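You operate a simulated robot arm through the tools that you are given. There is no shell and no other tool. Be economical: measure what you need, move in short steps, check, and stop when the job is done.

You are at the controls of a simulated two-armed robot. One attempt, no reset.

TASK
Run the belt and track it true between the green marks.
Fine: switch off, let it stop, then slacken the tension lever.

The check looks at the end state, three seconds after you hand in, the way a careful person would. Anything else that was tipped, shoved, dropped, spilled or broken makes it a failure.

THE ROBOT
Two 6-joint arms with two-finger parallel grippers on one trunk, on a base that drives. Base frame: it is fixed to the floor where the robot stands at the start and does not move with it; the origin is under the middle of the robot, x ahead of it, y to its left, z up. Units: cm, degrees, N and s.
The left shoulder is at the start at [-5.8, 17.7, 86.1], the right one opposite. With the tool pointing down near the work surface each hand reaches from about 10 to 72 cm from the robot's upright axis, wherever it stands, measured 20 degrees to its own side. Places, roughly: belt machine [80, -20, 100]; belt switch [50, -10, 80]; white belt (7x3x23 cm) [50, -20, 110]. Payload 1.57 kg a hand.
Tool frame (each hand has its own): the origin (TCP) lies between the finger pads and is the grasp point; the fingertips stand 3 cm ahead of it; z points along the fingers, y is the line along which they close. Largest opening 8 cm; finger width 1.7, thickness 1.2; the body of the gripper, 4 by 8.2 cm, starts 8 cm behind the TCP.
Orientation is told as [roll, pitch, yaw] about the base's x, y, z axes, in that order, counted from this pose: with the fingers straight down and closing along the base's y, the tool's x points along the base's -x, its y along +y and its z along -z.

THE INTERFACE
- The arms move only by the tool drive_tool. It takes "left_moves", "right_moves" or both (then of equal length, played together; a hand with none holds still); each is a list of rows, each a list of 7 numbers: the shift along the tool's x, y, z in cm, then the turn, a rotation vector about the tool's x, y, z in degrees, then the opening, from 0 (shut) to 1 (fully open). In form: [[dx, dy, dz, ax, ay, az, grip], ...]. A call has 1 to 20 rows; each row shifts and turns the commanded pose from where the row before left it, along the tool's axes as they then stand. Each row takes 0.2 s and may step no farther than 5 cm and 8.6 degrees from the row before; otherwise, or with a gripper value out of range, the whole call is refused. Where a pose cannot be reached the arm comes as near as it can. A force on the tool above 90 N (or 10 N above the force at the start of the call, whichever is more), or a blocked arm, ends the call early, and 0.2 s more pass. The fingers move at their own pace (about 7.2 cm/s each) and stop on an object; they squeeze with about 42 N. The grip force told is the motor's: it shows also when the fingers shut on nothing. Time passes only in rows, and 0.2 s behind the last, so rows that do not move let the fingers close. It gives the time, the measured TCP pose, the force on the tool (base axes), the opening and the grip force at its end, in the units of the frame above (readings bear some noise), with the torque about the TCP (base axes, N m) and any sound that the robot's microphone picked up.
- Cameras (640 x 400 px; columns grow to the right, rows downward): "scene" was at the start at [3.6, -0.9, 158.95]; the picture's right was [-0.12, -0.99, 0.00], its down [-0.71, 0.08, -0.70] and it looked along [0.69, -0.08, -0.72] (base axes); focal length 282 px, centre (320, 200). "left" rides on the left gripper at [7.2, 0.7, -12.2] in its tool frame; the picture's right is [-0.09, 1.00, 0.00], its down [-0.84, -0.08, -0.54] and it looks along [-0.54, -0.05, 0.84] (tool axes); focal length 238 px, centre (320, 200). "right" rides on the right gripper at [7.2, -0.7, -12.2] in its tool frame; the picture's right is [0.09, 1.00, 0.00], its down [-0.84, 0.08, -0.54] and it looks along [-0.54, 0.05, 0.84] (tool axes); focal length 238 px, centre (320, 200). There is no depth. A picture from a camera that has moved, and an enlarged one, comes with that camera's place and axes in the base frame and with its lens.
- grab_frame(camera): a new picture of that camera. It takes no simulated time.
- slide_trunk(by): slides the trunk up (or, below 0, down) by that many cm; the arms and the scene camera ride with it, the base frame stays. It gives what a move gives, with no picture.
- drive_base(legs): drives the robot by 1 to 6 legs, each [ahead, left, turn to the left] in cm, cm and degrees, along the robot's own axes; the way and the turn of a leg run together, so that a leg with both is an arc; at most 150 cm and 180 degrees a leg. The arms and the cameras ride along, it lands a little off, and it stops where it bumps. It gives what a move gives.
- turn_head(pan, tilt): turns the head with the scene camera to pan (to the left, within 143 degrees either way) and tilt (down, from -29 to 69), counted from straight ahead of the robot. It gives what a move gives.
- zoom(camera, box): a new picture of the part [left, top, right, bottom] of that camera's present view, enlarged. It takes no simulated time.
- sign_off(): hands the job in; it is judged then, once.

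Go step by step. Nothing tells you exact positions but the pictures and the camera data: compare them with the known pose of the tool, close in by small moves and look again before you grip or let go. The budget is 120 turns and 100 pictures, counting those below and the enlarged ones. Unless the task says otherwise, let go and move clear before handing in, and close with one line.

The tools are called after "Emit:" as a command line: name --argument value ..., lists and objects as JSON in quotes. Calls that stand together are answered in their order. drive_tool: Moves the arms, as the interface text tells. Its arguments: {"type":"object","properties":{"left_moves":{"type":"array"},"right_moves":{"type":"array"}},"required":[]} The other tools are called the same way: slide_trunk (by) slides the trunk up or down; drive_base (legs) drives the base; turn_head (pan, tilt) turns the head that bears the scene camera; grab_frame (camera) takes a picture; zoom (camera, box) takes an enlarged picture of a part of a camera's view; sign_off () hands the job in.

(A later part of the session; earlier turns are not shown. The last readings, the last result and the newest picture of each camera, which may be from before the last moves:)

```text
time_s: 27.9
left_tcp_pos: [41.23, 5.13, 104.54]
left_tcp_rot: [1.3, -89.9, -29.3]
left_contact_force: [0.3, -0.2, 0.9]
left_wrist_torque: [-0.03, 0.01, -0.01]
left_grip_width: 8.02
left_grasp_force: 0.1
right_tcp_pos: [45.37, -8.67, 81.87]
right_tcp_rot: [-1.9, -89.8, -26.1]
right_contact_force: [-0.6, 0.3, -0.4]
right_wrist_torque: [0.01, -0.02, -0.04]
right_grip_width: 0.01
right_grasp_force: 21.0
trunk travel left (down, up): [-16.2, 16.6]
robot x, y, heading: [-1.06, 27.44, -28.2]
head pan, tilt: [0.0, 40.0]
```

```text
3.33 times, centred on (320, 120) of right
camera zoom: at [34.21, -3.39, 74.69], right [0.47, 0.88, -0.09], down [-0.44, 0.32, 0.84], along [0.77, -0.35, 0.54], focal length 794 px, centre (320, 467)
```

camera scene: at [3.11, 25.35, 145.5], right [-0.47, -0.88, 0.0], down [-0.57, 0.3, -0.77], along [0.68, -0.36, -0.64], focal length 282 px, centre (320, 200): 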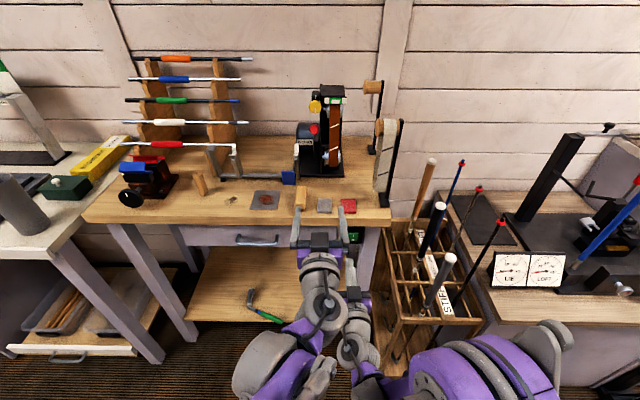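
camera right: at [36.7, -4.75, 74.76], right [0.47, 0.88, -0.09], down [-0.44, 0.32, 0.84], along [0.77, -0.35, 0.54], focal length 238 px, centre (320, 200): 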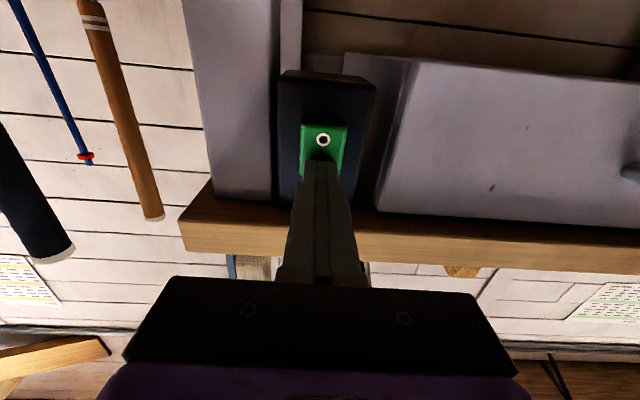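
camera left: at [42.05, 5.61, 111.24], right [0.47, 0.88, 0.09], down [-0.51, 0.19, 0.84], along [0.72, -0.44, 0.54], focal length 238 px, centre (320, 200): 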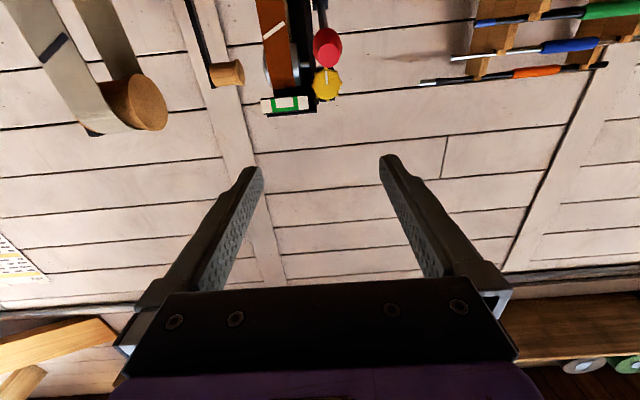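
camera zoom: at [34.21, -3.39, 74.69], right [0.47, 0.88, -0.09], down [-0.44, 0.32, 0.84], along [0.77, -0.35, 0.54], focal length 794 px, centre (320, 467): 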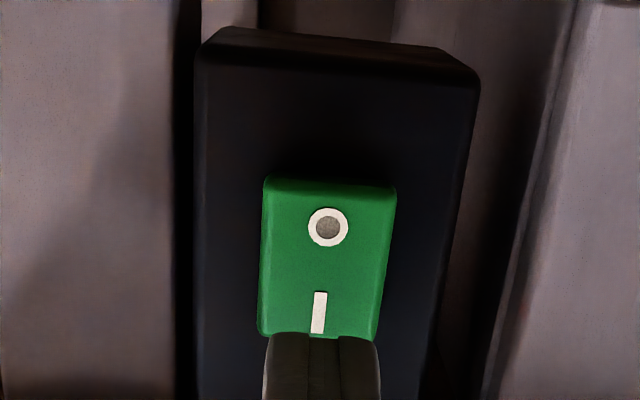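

Emit:
drive_tool --right_moves '[[0, 0, -1, 0, 0, 0, 0]]'

Emit:
zoom --camera "scene" --box '[300, 80, 355, 170]'

Emit:
zoom --camera "right" --box '[270, 60, 370, 180]'

```text
time_s: 28.2
left_tcp_pos: [41.23, 5.16, 104.52]
left_tcp_rot: [1.6, -89.9, -29.6]
left_contact_force: [0.7, -1.0, -0.4]
left_wrist_torque: [-0.01, 0.0, -0.01]
left_grip_width: 8.0
left_grasp_force: 0.1
right_tcp_pos: [44.65, -8.33, 81.89]
right_tcp_rot: [-1.1, -89.7, -27.0]
right_contact_force: [0.2, 0.3, 0.6]
right_wrist_torque: [-0.01, 0.02, -0.03]
right_grip_width: 0.0
right_grasp_force: 21.2
trunk travel left (down, up): [-16.2, 16.6]
robot x, y, heading: [-1.06, 27.09, -28.0]
head pan, tilt: [0.0, 40.0]
```

```text
4.44 times, centred on (328, 125) of scene
camera zoom: at [3.07, 25.38, 145.5], right [-0.47, -0.88, 0.0], down [-0.57, 0.3, -0.77], along [0.68, -0.36, -0.64], focal length 1251 px, centre (287, 533)
```

zoom: 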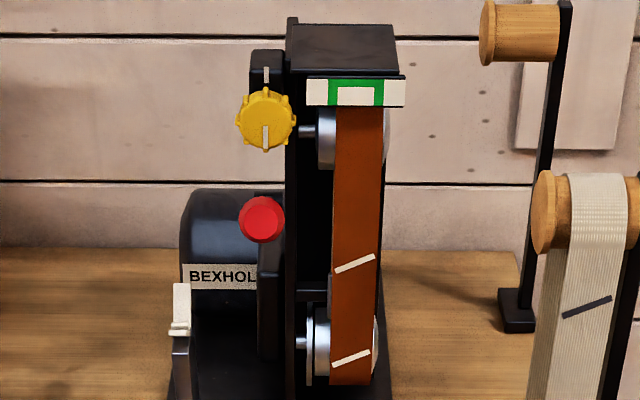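

```text
3.33 times, centred on (320, 120) of right
camera zoom: at [33.37, -2.97, 74.69], right [0.47, 0.88, -0.09], down [-0.44, 0.32, 0.84], along [0.77, -0.35, 0.54], focal length 794 px, centre (320, 467)
```

zoom: 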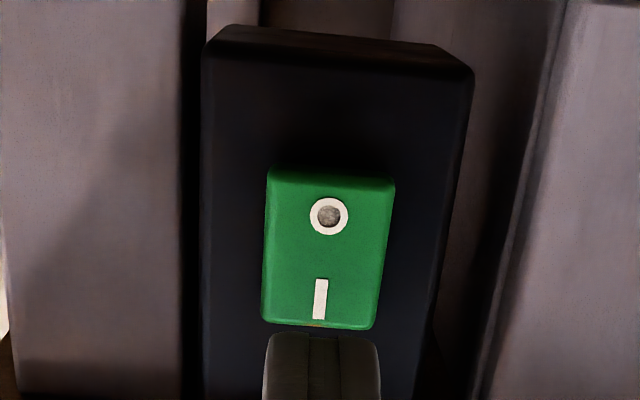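

The belt runs and drifts quickly to the right. I'll switch off now, then get the left hand onto the knob before running again.

Emit:
drive_tool --right_moves '[[2.5, 0, 1, 0, 0, 0, 0], [0, 0, 2.2, 0, 0, 0, 0], [0, 0, 0.8, 0, 0, 0, 0]]'

Emit:
zoom --camera "scene" --box '[300, 80, 355, 170]'

```text
time_s: 29.1
left_tcp_pos: [41.13, 5.21, 104.49]
left_tcp_rot: [20.3, -89.9, -48.4]
left_contact_force: [-0.8, -0.4, 0.1]
left_wrist_torque: [0.0, 0.02, -0.02]
left_grip_width: 7.98
left_grasp_force: 0.1
right_tcp_pos: [48.0, -9.96, 79.35]
right_tcp_rot: [13.1, -89.7, -41.0]
right_contact_force: [-16.1, 7.2, -11.9]
right_wrist_torque: [0.12, 0.12, -0.09]
right_grip_width: 0.0
right_grasp_force: 21.1
trunk travel left (down, up): [-16.2, 16.6]
robot x, y, heading: [-1.34, 27.79, -28.2]
head pan, tilt: [0.0, 40.0]
```

```text
4.44 times, centred on (328, 125) of scene
camera zoom: at [2.94, 25.4, 145.49], right [-0.47, -0.88, 0.0], down [-0.57, 0.3, -0.77], along [0.68, -0.36, -0.64], focal length 1251 px, centre (287, 533)
```

zoom: 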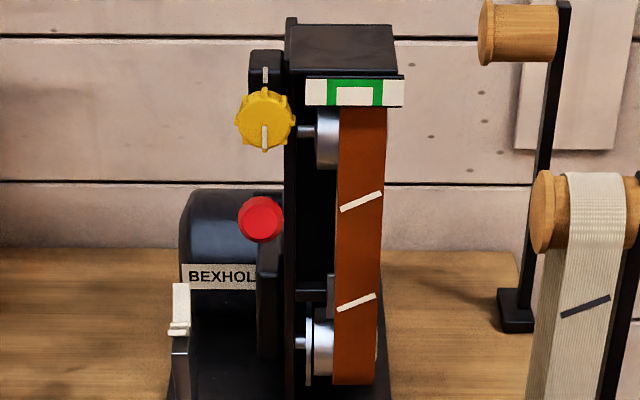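

Emit:
drive_tool --right_moves '[[0, 0, -2, 0, 0, 0, 0], [-2.6, 0, 0, 0, 0, 0, 0], [0, 0, 0, 0, 0, 0, 0], [0, 0, 0, 0, 0, 0, 0]]'

Emit:
zoom --camera "scene" --box '[300, 80, 355, 170]'

Emit:
drive_tool --right_moves '[[0, 0, 0, 0, 0, 0, 0]]'

Emit:
zoom --camera "scene" --box '[300, 80, 355, 170]'

```text
time_s: 30.1
left_tcp_pos: [41.34, 5.07, 104.52]
left_tcp_rot: [1.6, -89.8, -29.6]
left_contact_force: [0.2, -0.5, 0.8]
left_wrist_torque: [-0.03, 0.01, 0.01]
left_grip_width: 7.98
left_grasp_force: 0.0
right_tcp_pos: [46.31, -9.03, 82.08]
right_tcp_rot: [1.7, -89.8, -29.7]
right_contact_force: [0.0, -0.4, -0.4]
right_wrist_torque: [0.02, 0.01, 0.02]
right_grip_width: 0.01
right_grasp_force: 21.3
trunk travel left (down, up): [-16.2, 16.6]
robot x, y, heading: [-1.21, 27.86, -28.2]
head pan, tilt: [0.0, 40.0]
```

```text
4.44 times, centred on (328, 125) of scene
camera zoom: at [3.09, 25.37, 145.5], right [-0.47, -0.88, 0.0], down [-0.57, 0.3, -0.77], along [0.68, -0.36, -0.64], focal length 1251 px, centre (287, 533)
```

zoom: 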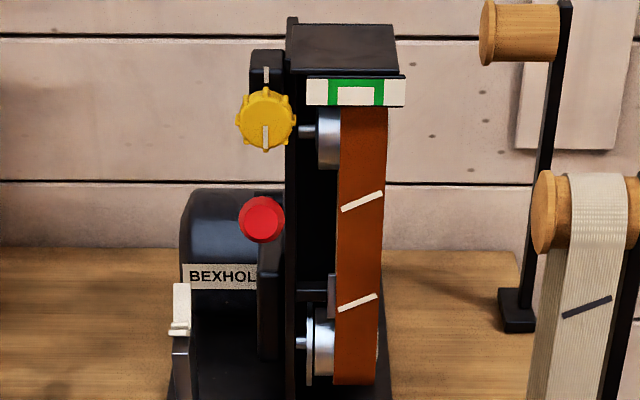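

```text
time_s: 30.4
left_tcp_pos: [41.4, 5.18, 104.46]
left_tcp_rot: [1.7, -90.0, -29.9]
left_contact_force: [1.3, 0.4, -0.1]
left_wrist_torque: [-0.01, 0.01, -0.02]
left_grip_width: 8.01
left_grasp_force: 0.0
right_tcp_pos: [46.2, -9.23, 81.98]
right_tcp_rot: [1.2, -89.7, -29.3]
right_contact_force: [0.2, 0.3, 1.4]
right_wrist_torque: [-0.01, 0.05, -0.01]
right_grip_width: 0.0
right_grasp_force: 21.3
trunk travel left (down, up): [-16.2, 16.6]
robot x, y, heading: [-0.92, 27.76, -28.2]
head pan, tilt: [0.0, 40.0]
```

```text
4.44 times, centred on (328, 125) of scene
camera zoom: at [3.1, 25.36, 145.5], right [-0.47, -0.88, 0.0], down [-0.57, 0.3, -0.77], along [0.68, -0.36, -0.64], focal length 1251 px, centre (287, 533)
```

zoom: 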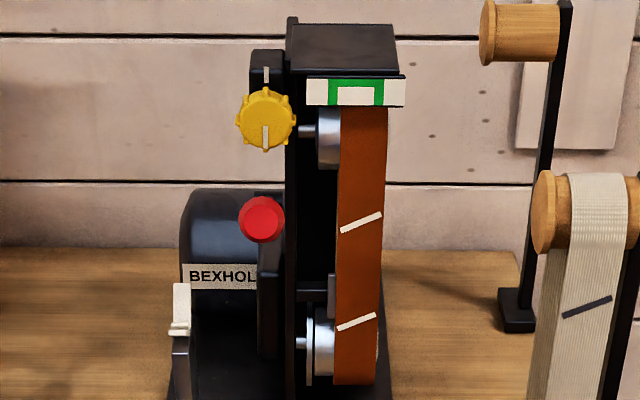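

Emit:
drive_tool --right_moves '[[0, 0, 0, 0, 0, 0, 0]]'

Emit:
zoom --camera "right" --box '[270, 60, 370, 180]'

Emit:
zoom --camera "scene" --box '[300, 80, 355, 170]'

```text
time_s: 30.9
left_tcp_pos: [41.44, 5.12, 104.45]
left_tcp_rot: [1.8, -89.9, -29.9]
left_contact_force: [0.9, 0.0, 0.3]
left_wrist_torque: [0.0, 0.01, 0.02]
left_grip_width: 8.0
left_grasp_force: 0.1
right_tcp_pos: [46.27, -9.14, 81.89]
right_tcp_rot: [1.3, -89.7, -29.3]
right_contact_force: [0.2, 0.7, -0.8]
right_wrist_torque: [0.0, 0.0, -0.01]
right_grip_width: 0.02
right_grasp_force: 21.5
trunk travel left (down, up): [-16.2, 16.6]
robot x, y, heading: [-1.41, 27.37, -28.2]
head pan, tilt: [0.0, 40.0]
```

```text
3.33 times, centred on (320, 120) of right
camera zoom: at [35.12, -3.87, 74.72], right [0.47, 0.88, -0.09], down [-0.44, 0.32, 0.84], along [0.77, -0.35, 0.54], focal length 794 px, centre (320, 467)
```

zoom: 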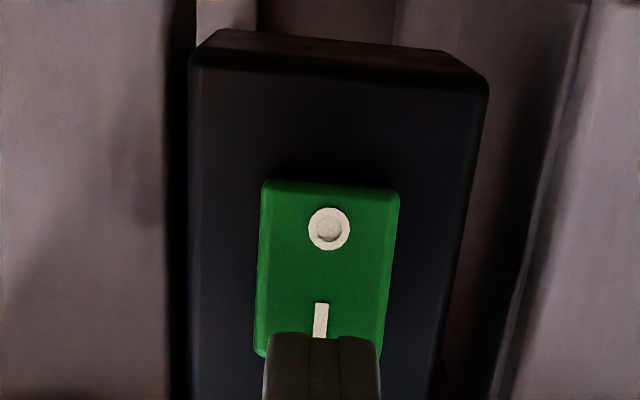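

```text
4.44 times, centred on (328, 125) of scene
camera zoom: at [3.1, 25.36, 145.5], right [-0.47, -0.88, 0.0], down [-0.57, 0.3, -0.77], along [0.68, -0.36, -0.64], focal length 1251 px, centre (287, 533)
```

zoom: 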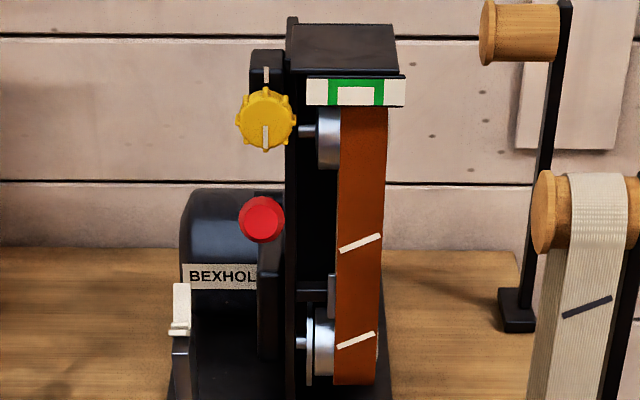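

Meanwhile I'll use the left camera from the left side to see how the knob stands relative to the column and the marks plate.

Emit:
drive_tool --left_moves '[[-4, 4, 2, 8, 0, 0, 1], [-4, 4, 2, 8, 0, 0, 1], [-3, 4, 2, 8, 0, 0, 1], [-2, 4, 1, 8, 0, 0, 1], [0, 4, 0, 8, 0, 0, 1], [0, 0, 0, 0, 0, 0, 1]]'

Emit:
grab_frame --camera "left"

Emit:
zoom --camera "scene" --box '[300, 80, 355, 170]'

```text
refused: row 1 steps farther than a row can; nothing moved
```

```text
51 pictures are left
camera left: at [30.85, 11.48, 97.28], right [0.47, 0.88, 0.09], down [-0.51, 0.19, 0.84], along [0.72, -0.44, 0.54], focal length 238 px, centre (320, 200)
```

left: 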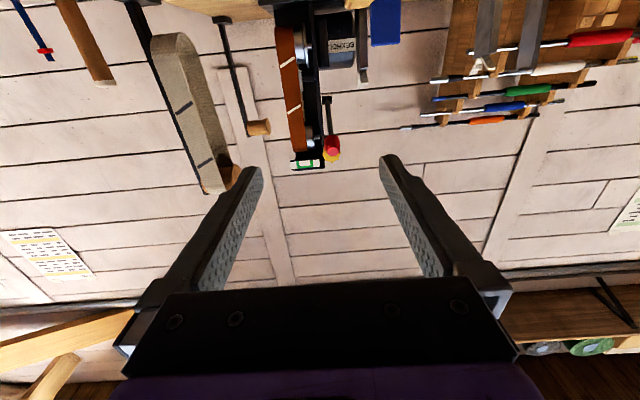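

```text
4.44 times, centred on (328, 125) of scene
camera zoom: at [3.1, 25.36, 145.5], right [-0.47, -0.88, 0.0], down [-0.57, 0.3, -0.77], along [0.68, -0.36, -0.64], focal length 1251 px, centre (287, 533)
```

zoom: 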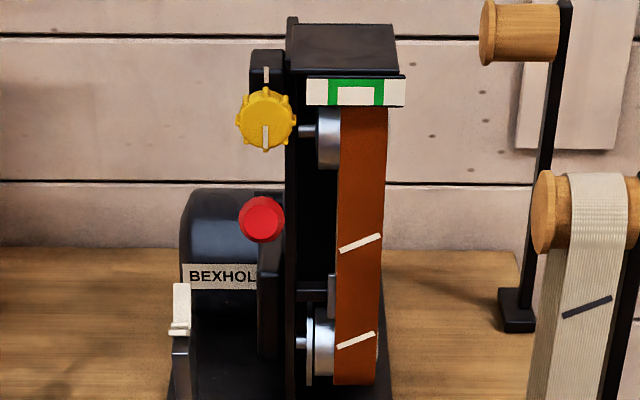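

Emit:
drive_tool --left_moves '[[-3, 3, 1.5, 8, 0, 0, 1], [-3, 3, 1.5, 8, 0, 0, 1], [-3, 3, 1, 8, 0, 0, 1], [-2, 4, 1, 8, 0, 0, 1], [0, 4, 0, 8, 0, 0, 1], [0, 0, 0, 0, 0, 0, 1]]'

Emit:
grab_frame --camera "left"

Emit:
zoom --camera "scene" --box '[300, 80, 355, 170]'

```text
time_s: 32.2
left_tcp_pos: [45.2, 5.93, 110.22]
left_tcp_rot: [-66.9, -79.7, 25.2]
left_contact_force: [-0.4, 0.2, -0.7]
left_wrist_torque: [0.0, 0.02, 0.02]
left_grip_width: 8.0
left_grasp_force: 0.1
left hand out of reach, approached as far as the arm can: row 2, 3, 4, 5
right_tcp_pos: [46.21, -9.1, 81.99]
right_tcp_rot: [1.7, -89.7, -29.7]
right_contact_force: [0.2, -0.3, -0.9]
right_wrist_torque: [-0.02, 0.0, -0.01]
right_grip_width: 0.0
right_grasp_force: 21.7
trunk travel left (down, up): [-16.2, 16.6]
robot x, y, heading: [-1.38, 27.99, -28.1]
head pan, tilt: [0.0, 40.0]
```

```text
49 pictures are left
camera left: at [35.41, 13.98, 103.94], right [0.66, 0.75, -0.07], down [-0.32, 0.37, 0.87], along [0.68, -0.56, 0.48], focal length 238 px, centre (320, 200)
```

left: 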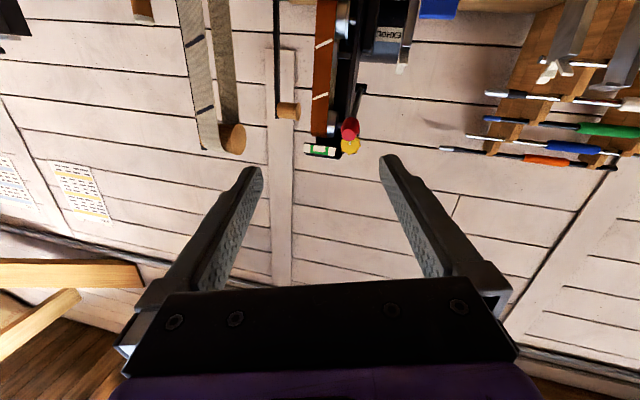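

```text
4.44 times, centred on (328, 125) of scene
camera zoom: at [3.1, 25.35, 145.5], right [-0.47, -0.88, 0.0], down [-0.57, 0.3, -0.77], along [0.68, -0.36, -0.64], focal length 1251 px, centre (287, 533)
```

zoom: 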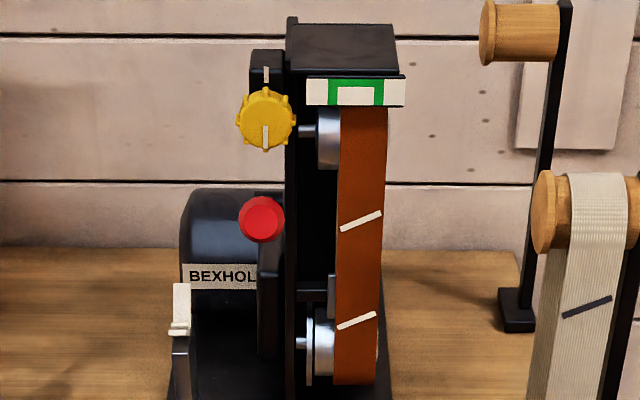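

The belt is still running and has settled at a steady offset to the right (mark shifts show motion, the edge is steady), so there's no rush. I'll level the left hand again, shut its fingers and stage above-left of the knob to nudge its lobes.

Emit:
drive_tool --left_moves '[[0, 0, 0, -6.7, -2.4, 4.3, 0], [0, 0, 0, -6.6, -2.4, 4.3, 0], [-2.2, 0.4, 4.4, 0, 0, 0, 0], [-2.2, 0.4, 4.4, 0, 0, 0, 0], [-2.2, 0.4, 4.4, 0, 0, 0, 0], [-2.2, 0.3, 4.4, 0, 0, 0, 0], [0, 0, 1, 0, 0, 0, 0]]'

Emit:
grab_frame --camera "left"

Emit:
zoom --camera "scene" --box '[295, 85, 355, 130]'

```text
time_s: 33.9
left_tcp_pos: [62.45, -1.43, 119.17]
left_tcp_rot: [-35.3, -89.7, 7.1]
left_contact_force: [-0.9, 0.1, -0.1]
left_wrist_torque: [0.01, 0.01, -0.01]
left_grip_width: 0.01
left_grasp_force: 21.0
right_tcp_pos: [46.19, -9.13, 81.81]
right_tcp_rot: [0.9, -89.8, -29.0]
right_contact_force: [-0.2, 0.8, 1.0]
right_wrist_torque: [0.01, 0.01, 0.02]
right_grip_width: 0.0
right_grasp_force: 21.1
trunk travel left (down, up): [-16.2, 16.6]
robot x, y, heading: [-1.15, 27.47, -28.0]
head pan, tilt: [0.0, 40.0]
```

```text
47 pictures are left
camera left: at [52.07, 4.98, 112.03], right [0.47, 0.88, 0.09], down [-0.51, 0.19, 0.84], along [0.72, -0.44, 0.54], focal length 238 px, centre (320, 200)
```

left: 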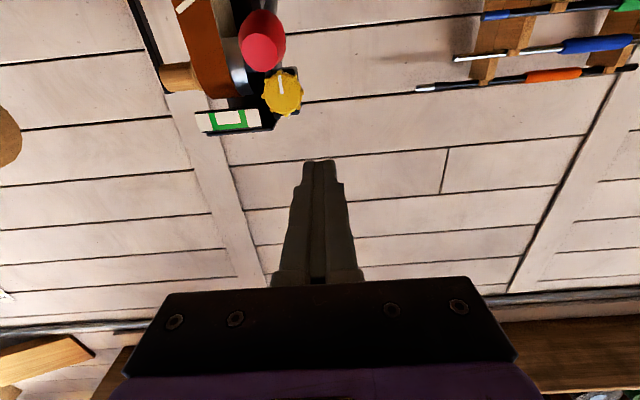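

```text
8.89 times, centred on (325, 108) of scene
camera zoom: at [3.07, 25.38, 145.5], right [-0.47, -0.88, 0.0], down [-0.57, 0.3, -0.77], along [0.68, -0.36, -0.64], focal length 2503 px, centre (276, 1022)
```

zoom: 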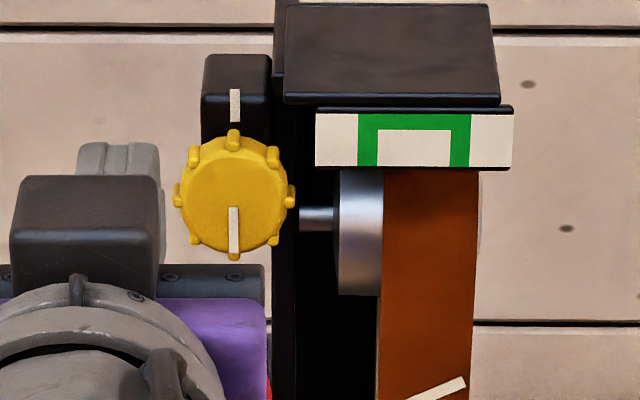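

Knob centre refined to ≈[69.6,-8.3,115.1]. I'll slide the shut fingers in beside the knob's left lobes and push down about 25° of turn, then look at the belt's response.

Emit:
drive_tool --left_moves '[[0, -0.15, 3, 0, 0, 0, 0], [0, 0, 3, 0, 0, 0, 0], [0, 0, 1.3, 0, 0, 0, 0], [1.4, 0, 0, 0, 0, 0, 0], [1.4, 0, 0, 0, 0, 0, 0], [0.3, 0, 0, 0, 0, 0, 0], [0.3, 0, 0, 0, 0, 0, 0], [0.2, 0, 0, 0, 0, 0, 0]]'

Emit:
zoom --camera "scene" --box '[295, 85, 355, 130]'

Emit:
grab_frame --camera "left"

```text
time_s: 35.6
left_tcp_pos: [68.64, -5.01, 115.35]
left_tcp_rot: [-32.0, -89.8, 3.8]
left_contact_force: [0.9, 0.9, -0.2]
left_wrist_torque: [-0.02, 0.0, 0.01]
left_grip_width: 0.0
left_grasp_force: 21.5
right_tcp_pos: [46.19, -9.12, 81.98]
right_tcp_rot: [1.4, -89.8, -29.4]
right_contact_force: [0.7, 0.4, 0.0]
right_wrist_torque: [0.03, 0.02, 0.04]
right_grip_width: 0.0
right_grasp_force: 21.6
trunk travel left (down, up): [-16.2, 16.6]
robot x, y, heading: [-1.38, 27.42, -27.8]
head pan, tilt: [0.0, 40.0]
```

```text
8.89 times, centred on (325, 108) of scene
camera zoom: at [3.1, 25.36, 145.5], right [-0.47, -0.88, 0.0], down [-0.57, 0.3, -0.77], along [0.68, -0.36, -0.64], focal length 2503 px, centre (276, 1022)
```

zoom: 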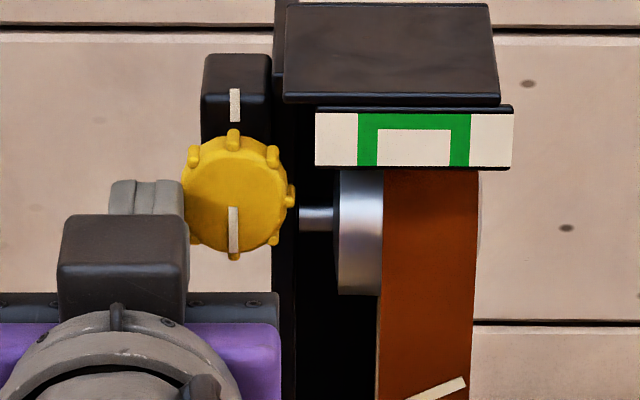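

```text
44 pictures are left
camera left: at [58.24, 1.29, 108.18], right [0.47, 0.88, 0.09], down [-0.51, 0.19, 0.84], along [0.72, -0.44, 0.54], focal length 238 px, centre (320, 200)
```

left: 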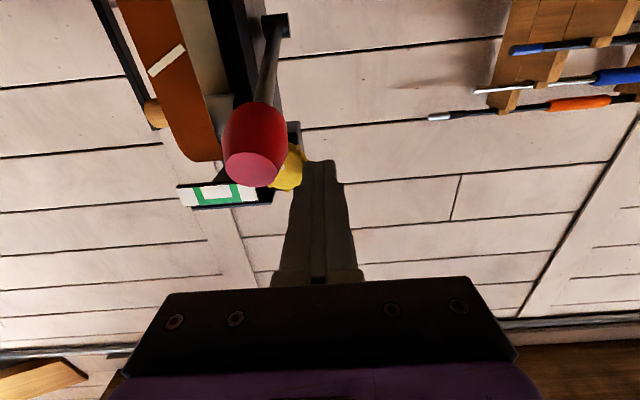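

The finger passed without touching because its tip only just reaches the knob's face. The belt has in fact coasted to a stop, offset to the right. I'll go 1 cm deeper and repeat.

Emit:
drive_tool --left_moves '[[-1.6, 0, 0, 0, 0, 0, 0], [-0.6, 0, 0, 0, 0, 0, 0], [0, 0, 1, 0, 0, 0, 0], [1, 0, 0, 0, 0, 0, 0], [0.4, 0, 0, 0, 0, 0, 0], [0.3, 0, 0, 0, 0, 0, 0], [0.3, 0, 0, 0, 0, 0, 0]]'

Emit:
zoom --camera "scene" --box '[295, 85, 355, 130]'

```text
time_s: 37.2
left_tcp_pos: [69.73, -5.56, 115.57]
left_tcp_rot: [-34.5, -89.8, 6.2]
left_contact_force: [1.4, 1.4, 0.5]
left_wrist_torque: [0.0, -0.03, 0.08]
left_grip_width: 0.0
left_grasp_force: 21.0
right_tcp_pos: [46.32, -9.16, 81.97]
right_tcp_rot: [-0.7, -89.7, -27.3]
right_contact_force: [-0.1, 0.9, -0.7]
right_wrist_torque: [0.01, 0.0, 0.01]
right_grip_width: 0.0
right_grasp_force: 21.5
trunk travel left (down, up): [-16.2, 16.6]
robot x, y, heading: [-1.15, 27.99, -28.0]
head pan, tilt: [0.0, 40.0]
```

```text
8.89 times, centred on (325, 108) of scene
camera zoom: at [3.11, 25.39, 145.5], right [-0.47, -0.88, 0.0], down [-0.57, 0.3, -0.77], along [0.68, -0.36, -0.64], focal length 2503 px, centre (276, 1022)
```

zoom: 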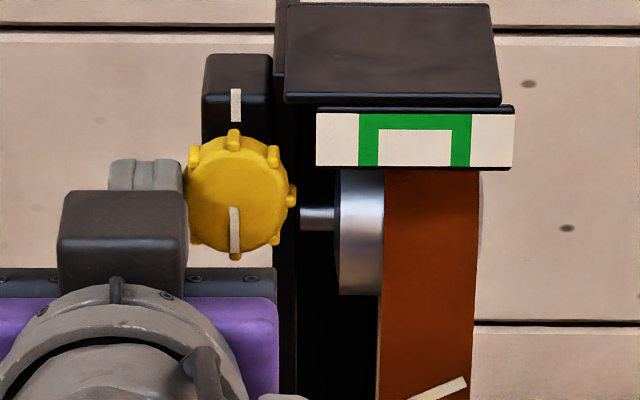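

Emit:
drive_tool --left_moves '[[0.3, 0, 0, 0, 0, 0, 0], [0.3, 0, 0, 0, 0, 0, 0], [0.3, 0, 0, 0, 0, 0, 0]]'

Emit:
zoom --camera "scene" --box '[295, 85, 355, 130]'

```text
time_s: 38.0
left_tcp_pos: [69.59, -5.52, 114.72]
left_tcp_rot: [-38.0, -89.7, 9.7]
left_contact_force: [-1.4, 3.3, 1.9]
left_wrist_torque: [-0.07, -0.03, 0.06]
left_grip_width: 0.0
left_grasp_force: 21.1
right_tcp_pos: [46.29, -9.19, 82.0]
right_tcp_rot: [-3.1, -89.8, -25.0]
right_contact_force: [-0.2, -0.3, 0.6]
right_wrist_torque: [-0.02, -0.01, 0.0]
right_grip_width: 0.0
right_grasp_force: 21.4
trunk travel left (down, up): [-16.2, 16.6]
robot x, y, heading: [-1.19, 27.28, -28.0]
head pan, tilt: [0.0, 40.0]
```

```text
8.89 times, centred on (325, 108) of scene
camera zoom: at [3.07, 25.43, 145.5], right [-0.47, -0.88, 0.0], down [-0.57, 0.3, -0.77], along [0.68, -0.36, -0.64], focal length 2503 px, centre (276, 1022)
```

zoom: 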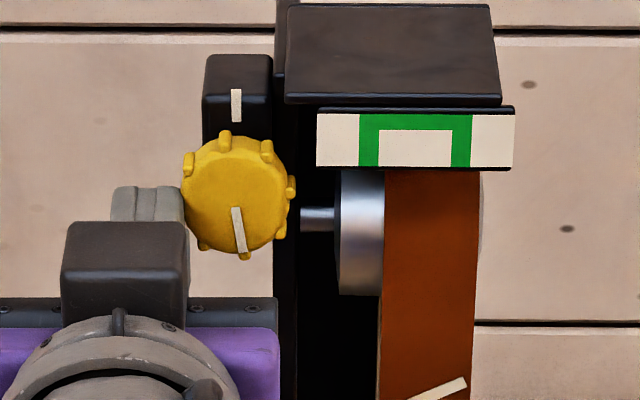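

The knob turned about 10° counter-clockwise. I'll push a bit more and then start the belt to see the response.

Emit:
drive_tool --left_moves '[[0.3, 0, 0, 0, 0, 0, 0], [0.2, 0, 0, 0, 0, 0, 0], [0, 0, 0, 0, 0, 0, 0], [0, 0, 0, 0, 0, 0, 0], [0, 0, 0, 0, 0, 0, 0], [0, 0, 0, 0, 0, 0, 0]]' --right_moves '[[0, 0, 0.8, 0, 0, 0, 0], [0, 0, 0.6, 0, 0, 0, 0], [0, 0, 0.5, 0, 0, 0, 0], [0, 0, 0.2, 0, 0, 0, 0], [0, 0, -1, 0, 0, 0, 0], [0, 0, -1, 0, 0, 0, 0]]'

Emit:
drive_tool --right_moves '[[0, 0, 0, 0, 0, 0, 0], [0, 0, 0, 0, 0, 0, 0], [0, 0, 0, 0, 0, 0, 0], [0, 0, 0, 0, 0, 0, 0]]'

Emit:
zoom --camera "scene" --box '[295, 85, 355, 130]'

```text
time_s: 39.5
left_tcp_pos: [69.6, -5.5, 114.14]
left_tcp_rot: [-33.5, -89.6, 5.3]
left_contact_force: [1.9, 1.5, -0.9]
left_wrist_torque: [0.0, 0.02, 0.04]
left_grip_width: 0.01
left_grasp_force: 21.2
right_tcp_pos: [46.47, -9.26, 82.16]
right_tcp_rot: [7.5, -89.6, -35.6]
right_contact_force: [-1.1, 0.0, 0.3]
right_wrist_torque: [0.05, 0.01, 0.02]
right_grip_width: 0.03
right_grasp_force: 21.8
trunk travel left (down, up): [-16.2, 16.6]
robot x, y, heading: [-1.36, 27.77, -27.9]
head pan, tilt: [0.0, 40.0]
```

```text
time_s: 40.5
left_tcp_pos: [69.68, -5.54, 114.02]
left_tcp_rot: [-33.1, -89.7, 4.9]
left_contact_force: [1.5, 1.1, -0.5]
left_wrist_torque: [-0.04, 0.0, 0.05]
left_grip_width: 0.02
left_grasp_force: 20.9
right_tcp_pos: [46.47, -9.23, 82.07]
right_tcp_rot: [-1.4, -89.7, -26.6]
right_contact_force: [0.5, 0.5, -0.4]
right_wrist_torque: [-0.01, -0.02, -0.01]
right_grip_width: 0.01
right_grasp_force: 21.1
trunk travel left (down, up): [-16.2, 16.6]
robot x, y, heading: [-1.1, 27.71, -27.8]
head pan, tilt: [0.0, 40.0]
```

```text
8.89 times, centred on (325, 108) of scene
camera zoom: at [3.14, 25.38, 145.49], right [-0.47, -0.88, 0.0], down [-0.57, 0.3, -0.77], along [0.68, -0.36, -0.64], focal length 2503 px, centre (276, 1022)
```

zoom: 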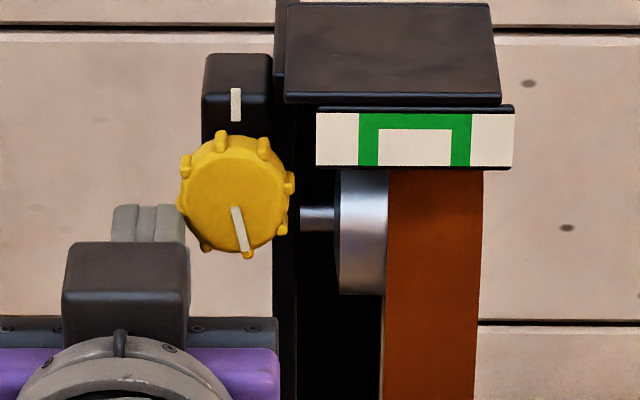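

The belt went further right, so it needs clockwise. I'll lift the finger (turning the lobe back) and then push across the top of the knob to the right.

Emit:
drive_tool --left_moves '[[-0.6, 0, 0, 0, 0, 0, 0], [-0.6, 0, 0, 0, 0, 0, 0], [-0.6, 0, 0, 0, 0, 0, 0], [-0.6, 0, 0, 0, 0, 0, 0], [-0.5, 0, 0, 0, 0, 0, 0], [0, -0.6, 0, 0, 0, 0, 0], [0, -0.5, 0, 0, 0, 0, 0]]'

Emit:
zoom --camera "scene" --box '[295, 85, 355, 130]'

```text
time_s: 42.0
left_tcp_pos: [69.37, -6.04, 117.13]
left_tcp_rot: [-61.6, -89.8, 33.8]
left_contact_force: [13.2, 10.1, 11.8]
left_wrist_torque: [-0.23, -0.37, 0.52]
left_grip_width: 0.01
left_grasp_force: 21.0
right_tcp_pos: [46.45, -9.03, 82.05]
right_tcp_rot: [-22.4, -89.7, -5.6]
right_contact_force: [-0.6, 0.1, -0.7]
right_wrist_torque: [0.01, 0.0, -0.01]
right_grip_width: 0.0
right_grasp_force: 21.5
trunk travel left (down, up): [-16.2, 16.6]
robot x, y, heading: [-1.15, 27.88, -28.1]
head pan, tilt: [0.0, 40.0]
```

```text
8.89 times, centred on (325, 108) of scene
camera zoom: at [3.22, 25.62, 145.51], right [-0.47, -0.88, 0.0], down [-0.57, 0.3, -0.77], along [0.68, -0.36, -0.64], focal length 2503 px, centre (276, 1022)
```

zoom: 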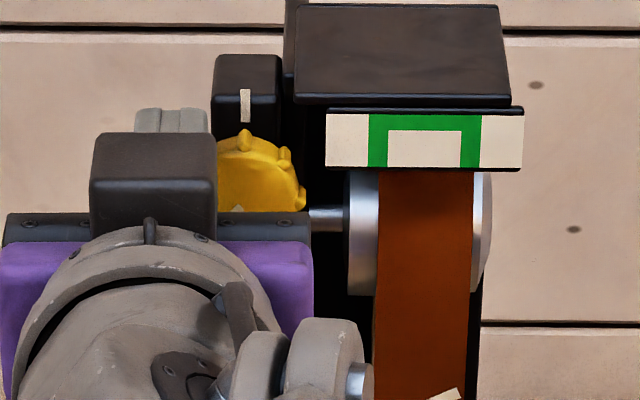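

The belt swung back to about the centre. I'll release the finger to the left, withdraw, let it settle and look.

Emit:
drive_tool --left_moves '[[0, 0.8, 0, 0, 0, 0, 0], [0, 0.4, 0, 0, 0, 0, 0], [0, 0, -2, 0, 0, 0, 0], [0, 1, -3, 0, 0, 0, 0], [0, 2, -3, 0, 0, 0, 0]]'

Emit:
zoom --camera "scene" --box '[295, 85, 355, 130]'

Emit:
drive_tool --left_moves '[[0, 0, 0, 0, 0, 0, 0], [0, 0, 0, 0, 0, 0, 0], [0, 0, 0, 0, 0, 0, 0], [0, 0, 0, 0, 0, 0, 0], [0, 0, 0, 0, 0, 0, 0]]'

Emit:
zoom --camera "scene" --box '[295, 85, 355, 130]'

```text
time_s: 43.2
left_tcp_pos: [63.93, 0.98, 117.19]
left_tcp_rot: [-35.7, -89.7, 7.3]
left_contact_force: [0.3, 0.3, -0.2]
left_wrist_torque: [0.0, 0.0, 0.0]
left_grip_width: 0.01
left_grasp_force: 21.4
right_tcp_pos: [46.39, -9.12, 82.08]
right_tcp_rot: [-3.0, -89.9, -25.2]
right_contact_force: [-0.2, -0.2, -1.0]
right_wrist_torque: [-0.01, 0.01, 0.01]
right_grip_width: 0.03
right_grasp_force: 21.0
trunk travel left (down, up): [-16.2, 16.6]
robot x, y, heading: [-0.77, 27.74, -28.1]
head pan, tilt: [0.0, 40.0]
```

```text
8.89 times, centred on (325, 108) of scene
camera zoom: at [3.03, 25.45, 145.5], right [-0.47, -0.88, 0.0], down [-0.57, 0.3, -0.77], along [0.68, -0.36, -0.64], focal length 2503 px, centre (276, 1022)
```

zoom: 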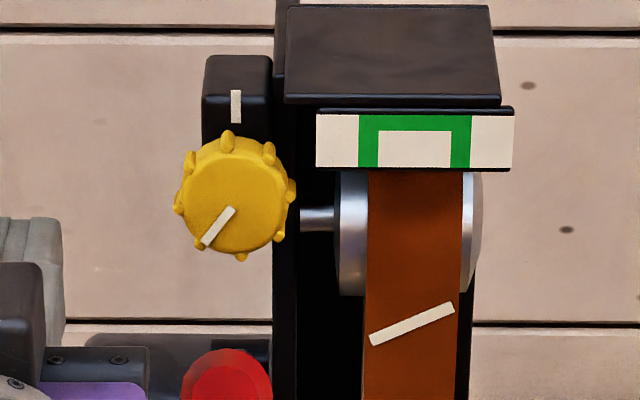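

```text
time_s: 44.5
left_tcp_pos: [64.02, 0.9, 117.11]
left_tcp_rot: [-31.8, -89.8, 3.5]
left_contact_force: [0.0, -0.5, -0.6]
left_wrist_torque: [0.0, -0.03, -0.03]
left_grip_width: 0.0
left_grasp_force: 21.2
right_tcp_pos: [46.47, -9.29, 82.18]
right_tcp_rot: [0.9, -89.7, -29.0]
right_contact_force: [0.1, 0.8, 0.1]
right_wrist_torque: [-0.02, 0.0, 0.0]
right_grip_width: 0.0
right_grasp_force: 21.2
trunk travel left (down, up): [-16.2, 16.6]
robot x, y, heading: [-1.22, 27.79, -28.1]
head pan, tilt: [0.0, 40.0]
```

```text
8.89 times, centred on (325, 108) of scene
camera zoom: at [3.1, 25.36, 145.5], right [-0.47, -0.88, 0.0], down [-0.57, 0.3, -0.77], along [0.68, -0.36, -0.64], focal length 2503 px, centre (276, 1022)
```

zoom: 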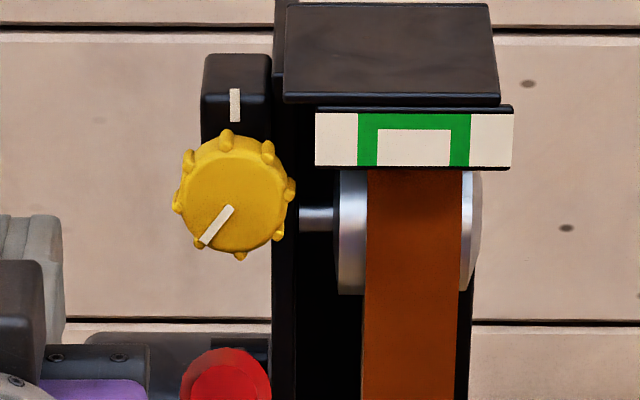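

The belt has settled centred between the green marks (edges 9 and 8 px inside). I'll confirm it's stable with a short wait, then press O.

Emit:
drive_tool --right_moves '[[2.6, 0, -0.5, 0, 0, 0, 0], [0, 0, 0, 0, 0, 0, 0], [0, 0, 0, 0, 0, 0, 0], [0, 0, 0, 0, 0, 0, 0], [0, 0, 0, 0, 0, 0, 0], [0, 0, 0, 0, 0, 0, 0], [0, 0, 0, 0, 0, 0, 0], [0, 0, 0, 0, 0, 0, 0]]'

Emit:
zoom --camera "scene" --box '[295, 85, 355, 130]'

Emit:
zoom --camera "right" --box '[270, 60, 370, 180]'

```text
time_s: 46.2
left_tcp_pos: [64.04, 1.01, 117.02]
left_tcp_rot: [-31.5, -89.7, 3.4]
left_contact_force: [-0.4, 0.0, 1.0]
left_wrist_torque: [-0.02, 0.01, 0.01]
left_grip_width: 0.01
left_grasp_force: 20.6
right_tcp_pos: [45.91, -9.14, 79.45]
right_tcp_rot: [0.3, -89.7, -28.4]
right_contact_force: [0.3, 0.9, 0.2]
right_wrist_torque: [0.01, -0.02, 0.0]
right_grip_width: 0.0
right_grasp_force: 21.4
trunk travel left (down, up): [-16.2, 16.6]
robot x, y, heading: [-0.96, 27.85, -28.1]
head pan, tilt: [0.0, 40.0]
```

```text
8.89 times, centred on (325, 108) of scene
camera zoom: at [3.1, 25.36, 145.5], right [-0.47, -0.88, 0.0], down [-0.57, 0.3, -0.77], along [0.68, -0.36, -0.64], focal length 2503 px, centre (276, 1022)
```

zoom: 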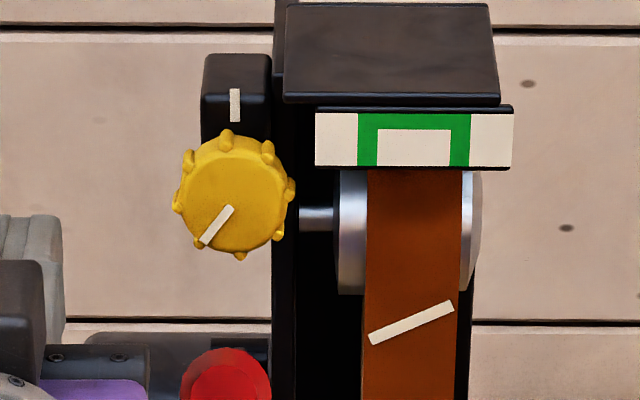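

```text
3.33 times, centred on (320, 120) of right
camera zoom: at [34.8, -3.82, 72.26], right [0.47, 0.88, -0.09], down [-0.44, 0.32, 0.84], along [0.77, -0.35, 0.54], focal length 794 px, centre (320, 467)
```

zoom: 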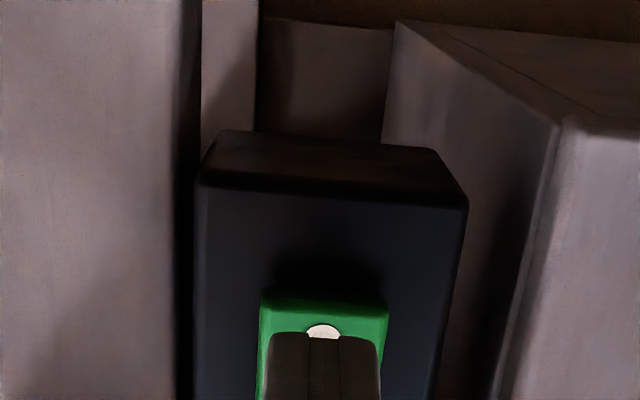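

The belt is stable and true. Pressing O.

Emit:
drive_tool --right_moves '[[0, 0, 1.2, 0, 0, 0, 0], [0, 0, 0.8, 0, 0, 0, 0], [0, 0, 0.5, 0, 0, 0, 0], [0, 0, 0.2, 0, 0, 0, 0], [0, 0, -2, 0, 0, 0, 0], [0, 0, -4, 0, 0, 0, 0], [0, 0, -4, 0, 0, 0, 0]]'

Emit:
zoom --camera "right" --box '[270, 60, 370, 180]'

Emit:
zoom --camera "scene" --box '[280, 75, 360, 180]'

```text
time_s: 47.9
left_tcp_pos: [64.07, 0.89, 117.02]
left_tcp_rot: [-33.5, -89.7, 5.5]
left_contact_force: [0.8, -0.6, 0.4]
left_wrist_torque: [-0.01, -0.02, -0.02]
left_grip_width: 0.0
left_grasp_force: 21.1
right_tcp_pos: [39.29, -5.5, 79.58]
right_tcp_rot: [-5.7, -89.8, -22.3]
right_contact_force: [-0.7, 0.1, -0.4]
right_wrist_torque: [-0.01, 0.02, 0.0]
right_grip_width: 0.0
right_grasp_force: 21.3
trunk travel left (down, up): [-16.2, 16.6]
robot x, y, heading: [-1.05, 28.04, -27.9]
head pan, tilt: [0.0, 40.0]
```

```text
3.33 times, centred on (320, 120) of right
camera zoom: at [28.13, -0.22, 72.37], right [0.47, 0.88, -0.09], down [-0.44, 0.32, 0.84], along [0.77, -0.35, 0.54], focal length 794 px, centre (320, 467)
```

zoom: 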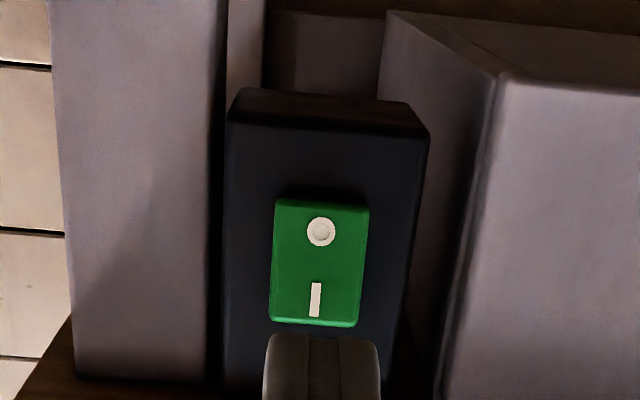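

```text
3.81 times, centred on (320, 128) of scene
camera zoom: at [3.07, 25.38, 145.5], right [-0.47, -0.88, 0.0], down [-0.57, 0.3, -0.77], along [0.68, -0.36, -0.64], focal length 1073 px, centre (320, 476)
```

zoom: 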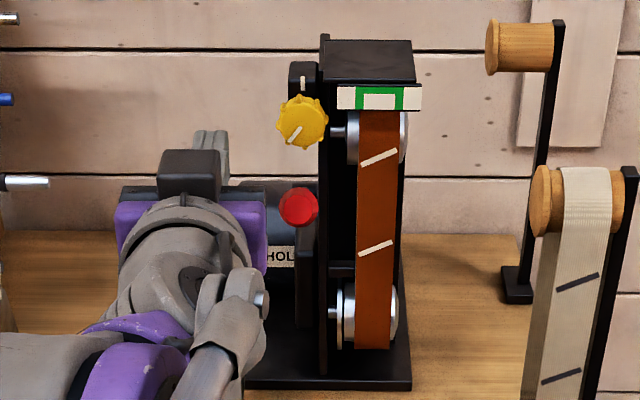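

Pressed O. While the belt coasts down I'll move the left hand back and left, turning right, for a side look at the lever.

Emit:
drive_tool --left_moves '[[0, 2, -3, 0, 0, 0, 0], [0, 3, -3, 0, 0, 0, 0.3], [0, 3, -3, 0, 0, 0, 0.5], [0, 3, -2, 7, 0, 0, 0.6], [0, 3, 0, 7, 0, 0, 0.6], [0, 2, 0, 7, 0, 0, 0.6], [0, 2, 0, 7, 0, 0, 0.6], [0, 0, 0, 0, 0, 0, 0.6]]'

Emit:
grab_frame --camera "left"

Emit:
zoom --camera "scene" --box '[280, 75, 360, 180]'

```text
time_s: 49.6
left_tcp_pos: [58.71, 12.64, 114.52]
left_tcp_rot: [-35.5, -80.8, 6.9]
left_contact_force: [-0.2, 0.5, 0.1]
left_wrist_torque: [0.01, 0.01, 0.0]
left_grip_width: 4.8
left_grasp_force: 0.2
left hand out of reach, approached as far as the arm can: row 4, 5, 6, 7
right_tcp_pos: [39.31, -5.54, 79.53]
right_tcp_rot: [0.5, -89.6, -28.7]
right_contact_force: [0.3, -0.5, -0.2]
right_wrist_torque: [0.0, 0.01, 0.02]
right_grip_width: 0.0
right_grasp_force: 21.2
trunk travel left (down, up): [-16.2, 16.6]
robot x, y, heading: [-1.11, 27.81, -28.1]
head pan, tilt: [0.0, 40.0]
```

```text
33 pictures are left
camera left: at [47.26, 18.97, 108.83], right [0.48, 0.88, 0.0], down [-0.37, 0.21, 0.9], along [0.79, -0.44, 0.43], focal length 238 px, centre (320, 200)
```

left: 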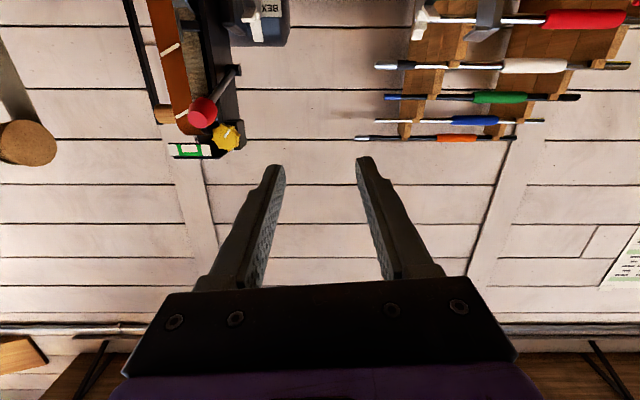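

```text
3.81 times, centred on (320, 128) of scene
camera zoom: at [3.1, 25.36, 145.5], right [-0.47, -0.88, 0.0], down [-0.57, 0.3, -0.77], along [0.68, -0.36, -0.64], focal length 1073 px, centre (320, 476)
```

zoom: 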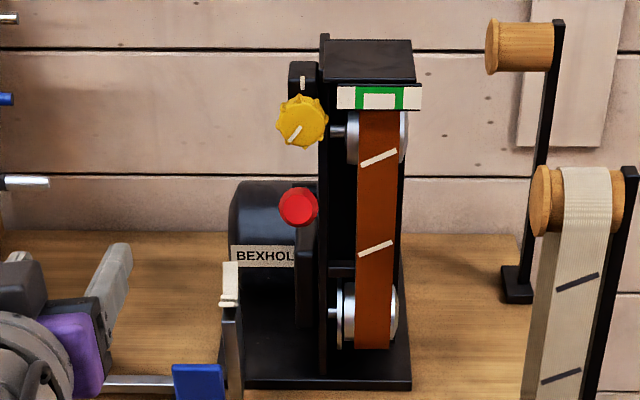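

Emit:
zoom --camera "left" --box '[160, 40, 280, 170]'

Emit:
zoom --camera "scene" --box '[295, 110, 355, 160]'

```text
3.08 times, centred on (220, 105) of left
camera zoom: at [47.26, 18.97, 108.83], right [0.48, 0.88, 0.0], down [-0.37, 0.21, 0.9], along [0.79, -0.44, 0.43], focal length 733 px, centre (628, 492)
```

zoom: 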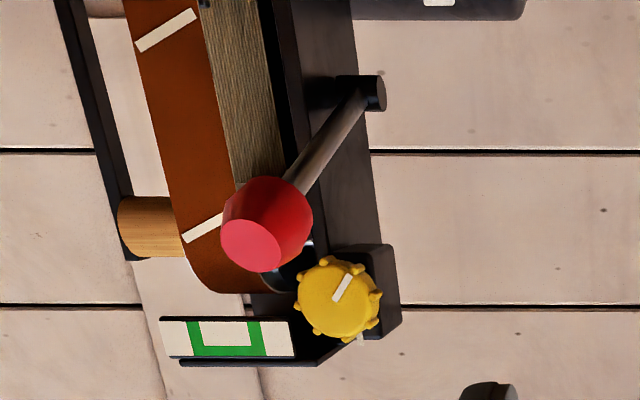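

```text
8.00 times, centred on (325, 135) of scene
camera zoom: at [3.1, 25.36, 145.5], right [-0.47, -0.88, 0.0], down [-0.57, 0.3, -0.77], along [0.68, -0.36, -0.64], focal length 2252 px, centre (280, 720)
```

zoom: 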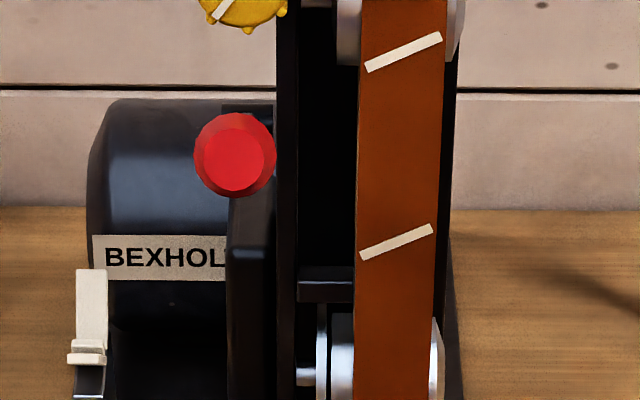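

The lever's hub is lower and behind, with the ball raised toward the robot. The yellow knob blocks much upward travel, so slackening is most likely downward. I'll pitch the left hand 45° down and stage just off the ball, to grip it and move it along its arc.

Emit:
drive_tool --left_moves '[[0, 0, 0, 0, 7.2, 0, 0.7], [0, 0, 0, 0, 7.2, 0, 0.7], [0, 0, 0, 0, 7.2, 0, 0.7], [0, 0, 0, 0, 7.2, 0, 0.7], [0, 0, 0, 0, 7.2, 0, 0.7], [-1.9, -3.3, 1.2, 0, 0, 0, 0.7], [-1.9, -3.3, 1.2, 0, 0, 0, 0.7], [-1.9, -3.3, 1.2, 0, 0, 0, 0.7], [-1.9, -3.3, 1.2, 0, 0, 0, 0.7]]'

Emit:
grab_frame --camera "left"

Emit:
zoom --camera "scene" --box '[280, 75, 360, 180]'

```text
time_s: 51.6
left_tcp_pos: [64.27, 8.98, 118.47]
left_tcp_rot: [-15.9, -50.2, -17.9]
left_contact_force: [0.2, 0.5, 0.2]
left_wrist_torque: [0.0, 0.0, -0.03]
left_grip_width: 5.6
left_grasp_force: 0.2
left hand out of reach, approached as far as the arm can: row 1, 2, 3, 5, 6, 7, 8, 9
right_tcp_pos: [39.27, -5.48, 79.66]
right_tcp_rot: [-0.4, -89.8, -27.6]
right_contact_force: [-0.1, -0.4, 0.9]
right_wrist_torque: [0.01, -0.03, 0.04]
right_grip_width: 0.02
right_grasp_force: 21.2
trunk travel left (down, up): [-16.2, 16.6]
robot x, y, heading: [-1.27, 27.95, -28.1]
head pan, tilt: [0.0, 40.0]
```

```text
29 pictures are left
camera left: at [52.62, 16.89, 120.3], right [0.55, 0.83, -0.1], down [0.14, 0.03, 0.99], along [0.82, -0.56, -0.09], focal length 238 px, centre (320, 200)
```

left: 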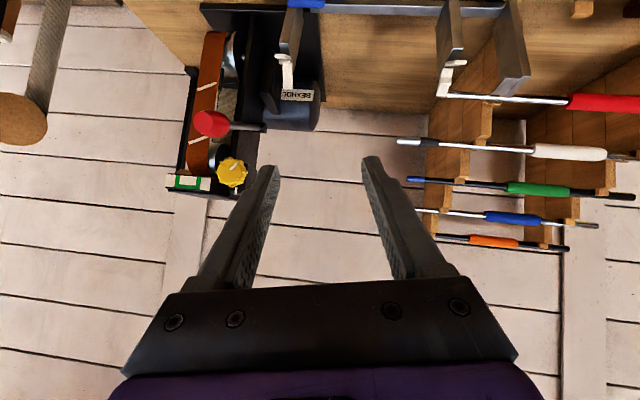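

```text
3.81 times, centred on (320, 128) of scene
camera zoom: at [3.01, 25.42, 145.5], right [-0.47, -0.88, 0.0], down [-0.57, 0.3, -0.77], along [0.68, -0.36, -0.64], focal length 1073 px, centre (320, 476)
```

zoom: 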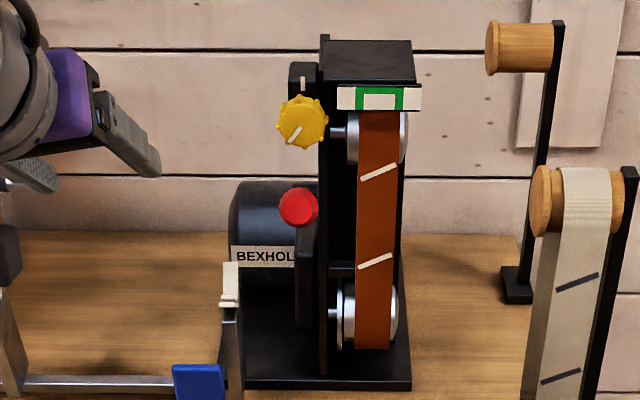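

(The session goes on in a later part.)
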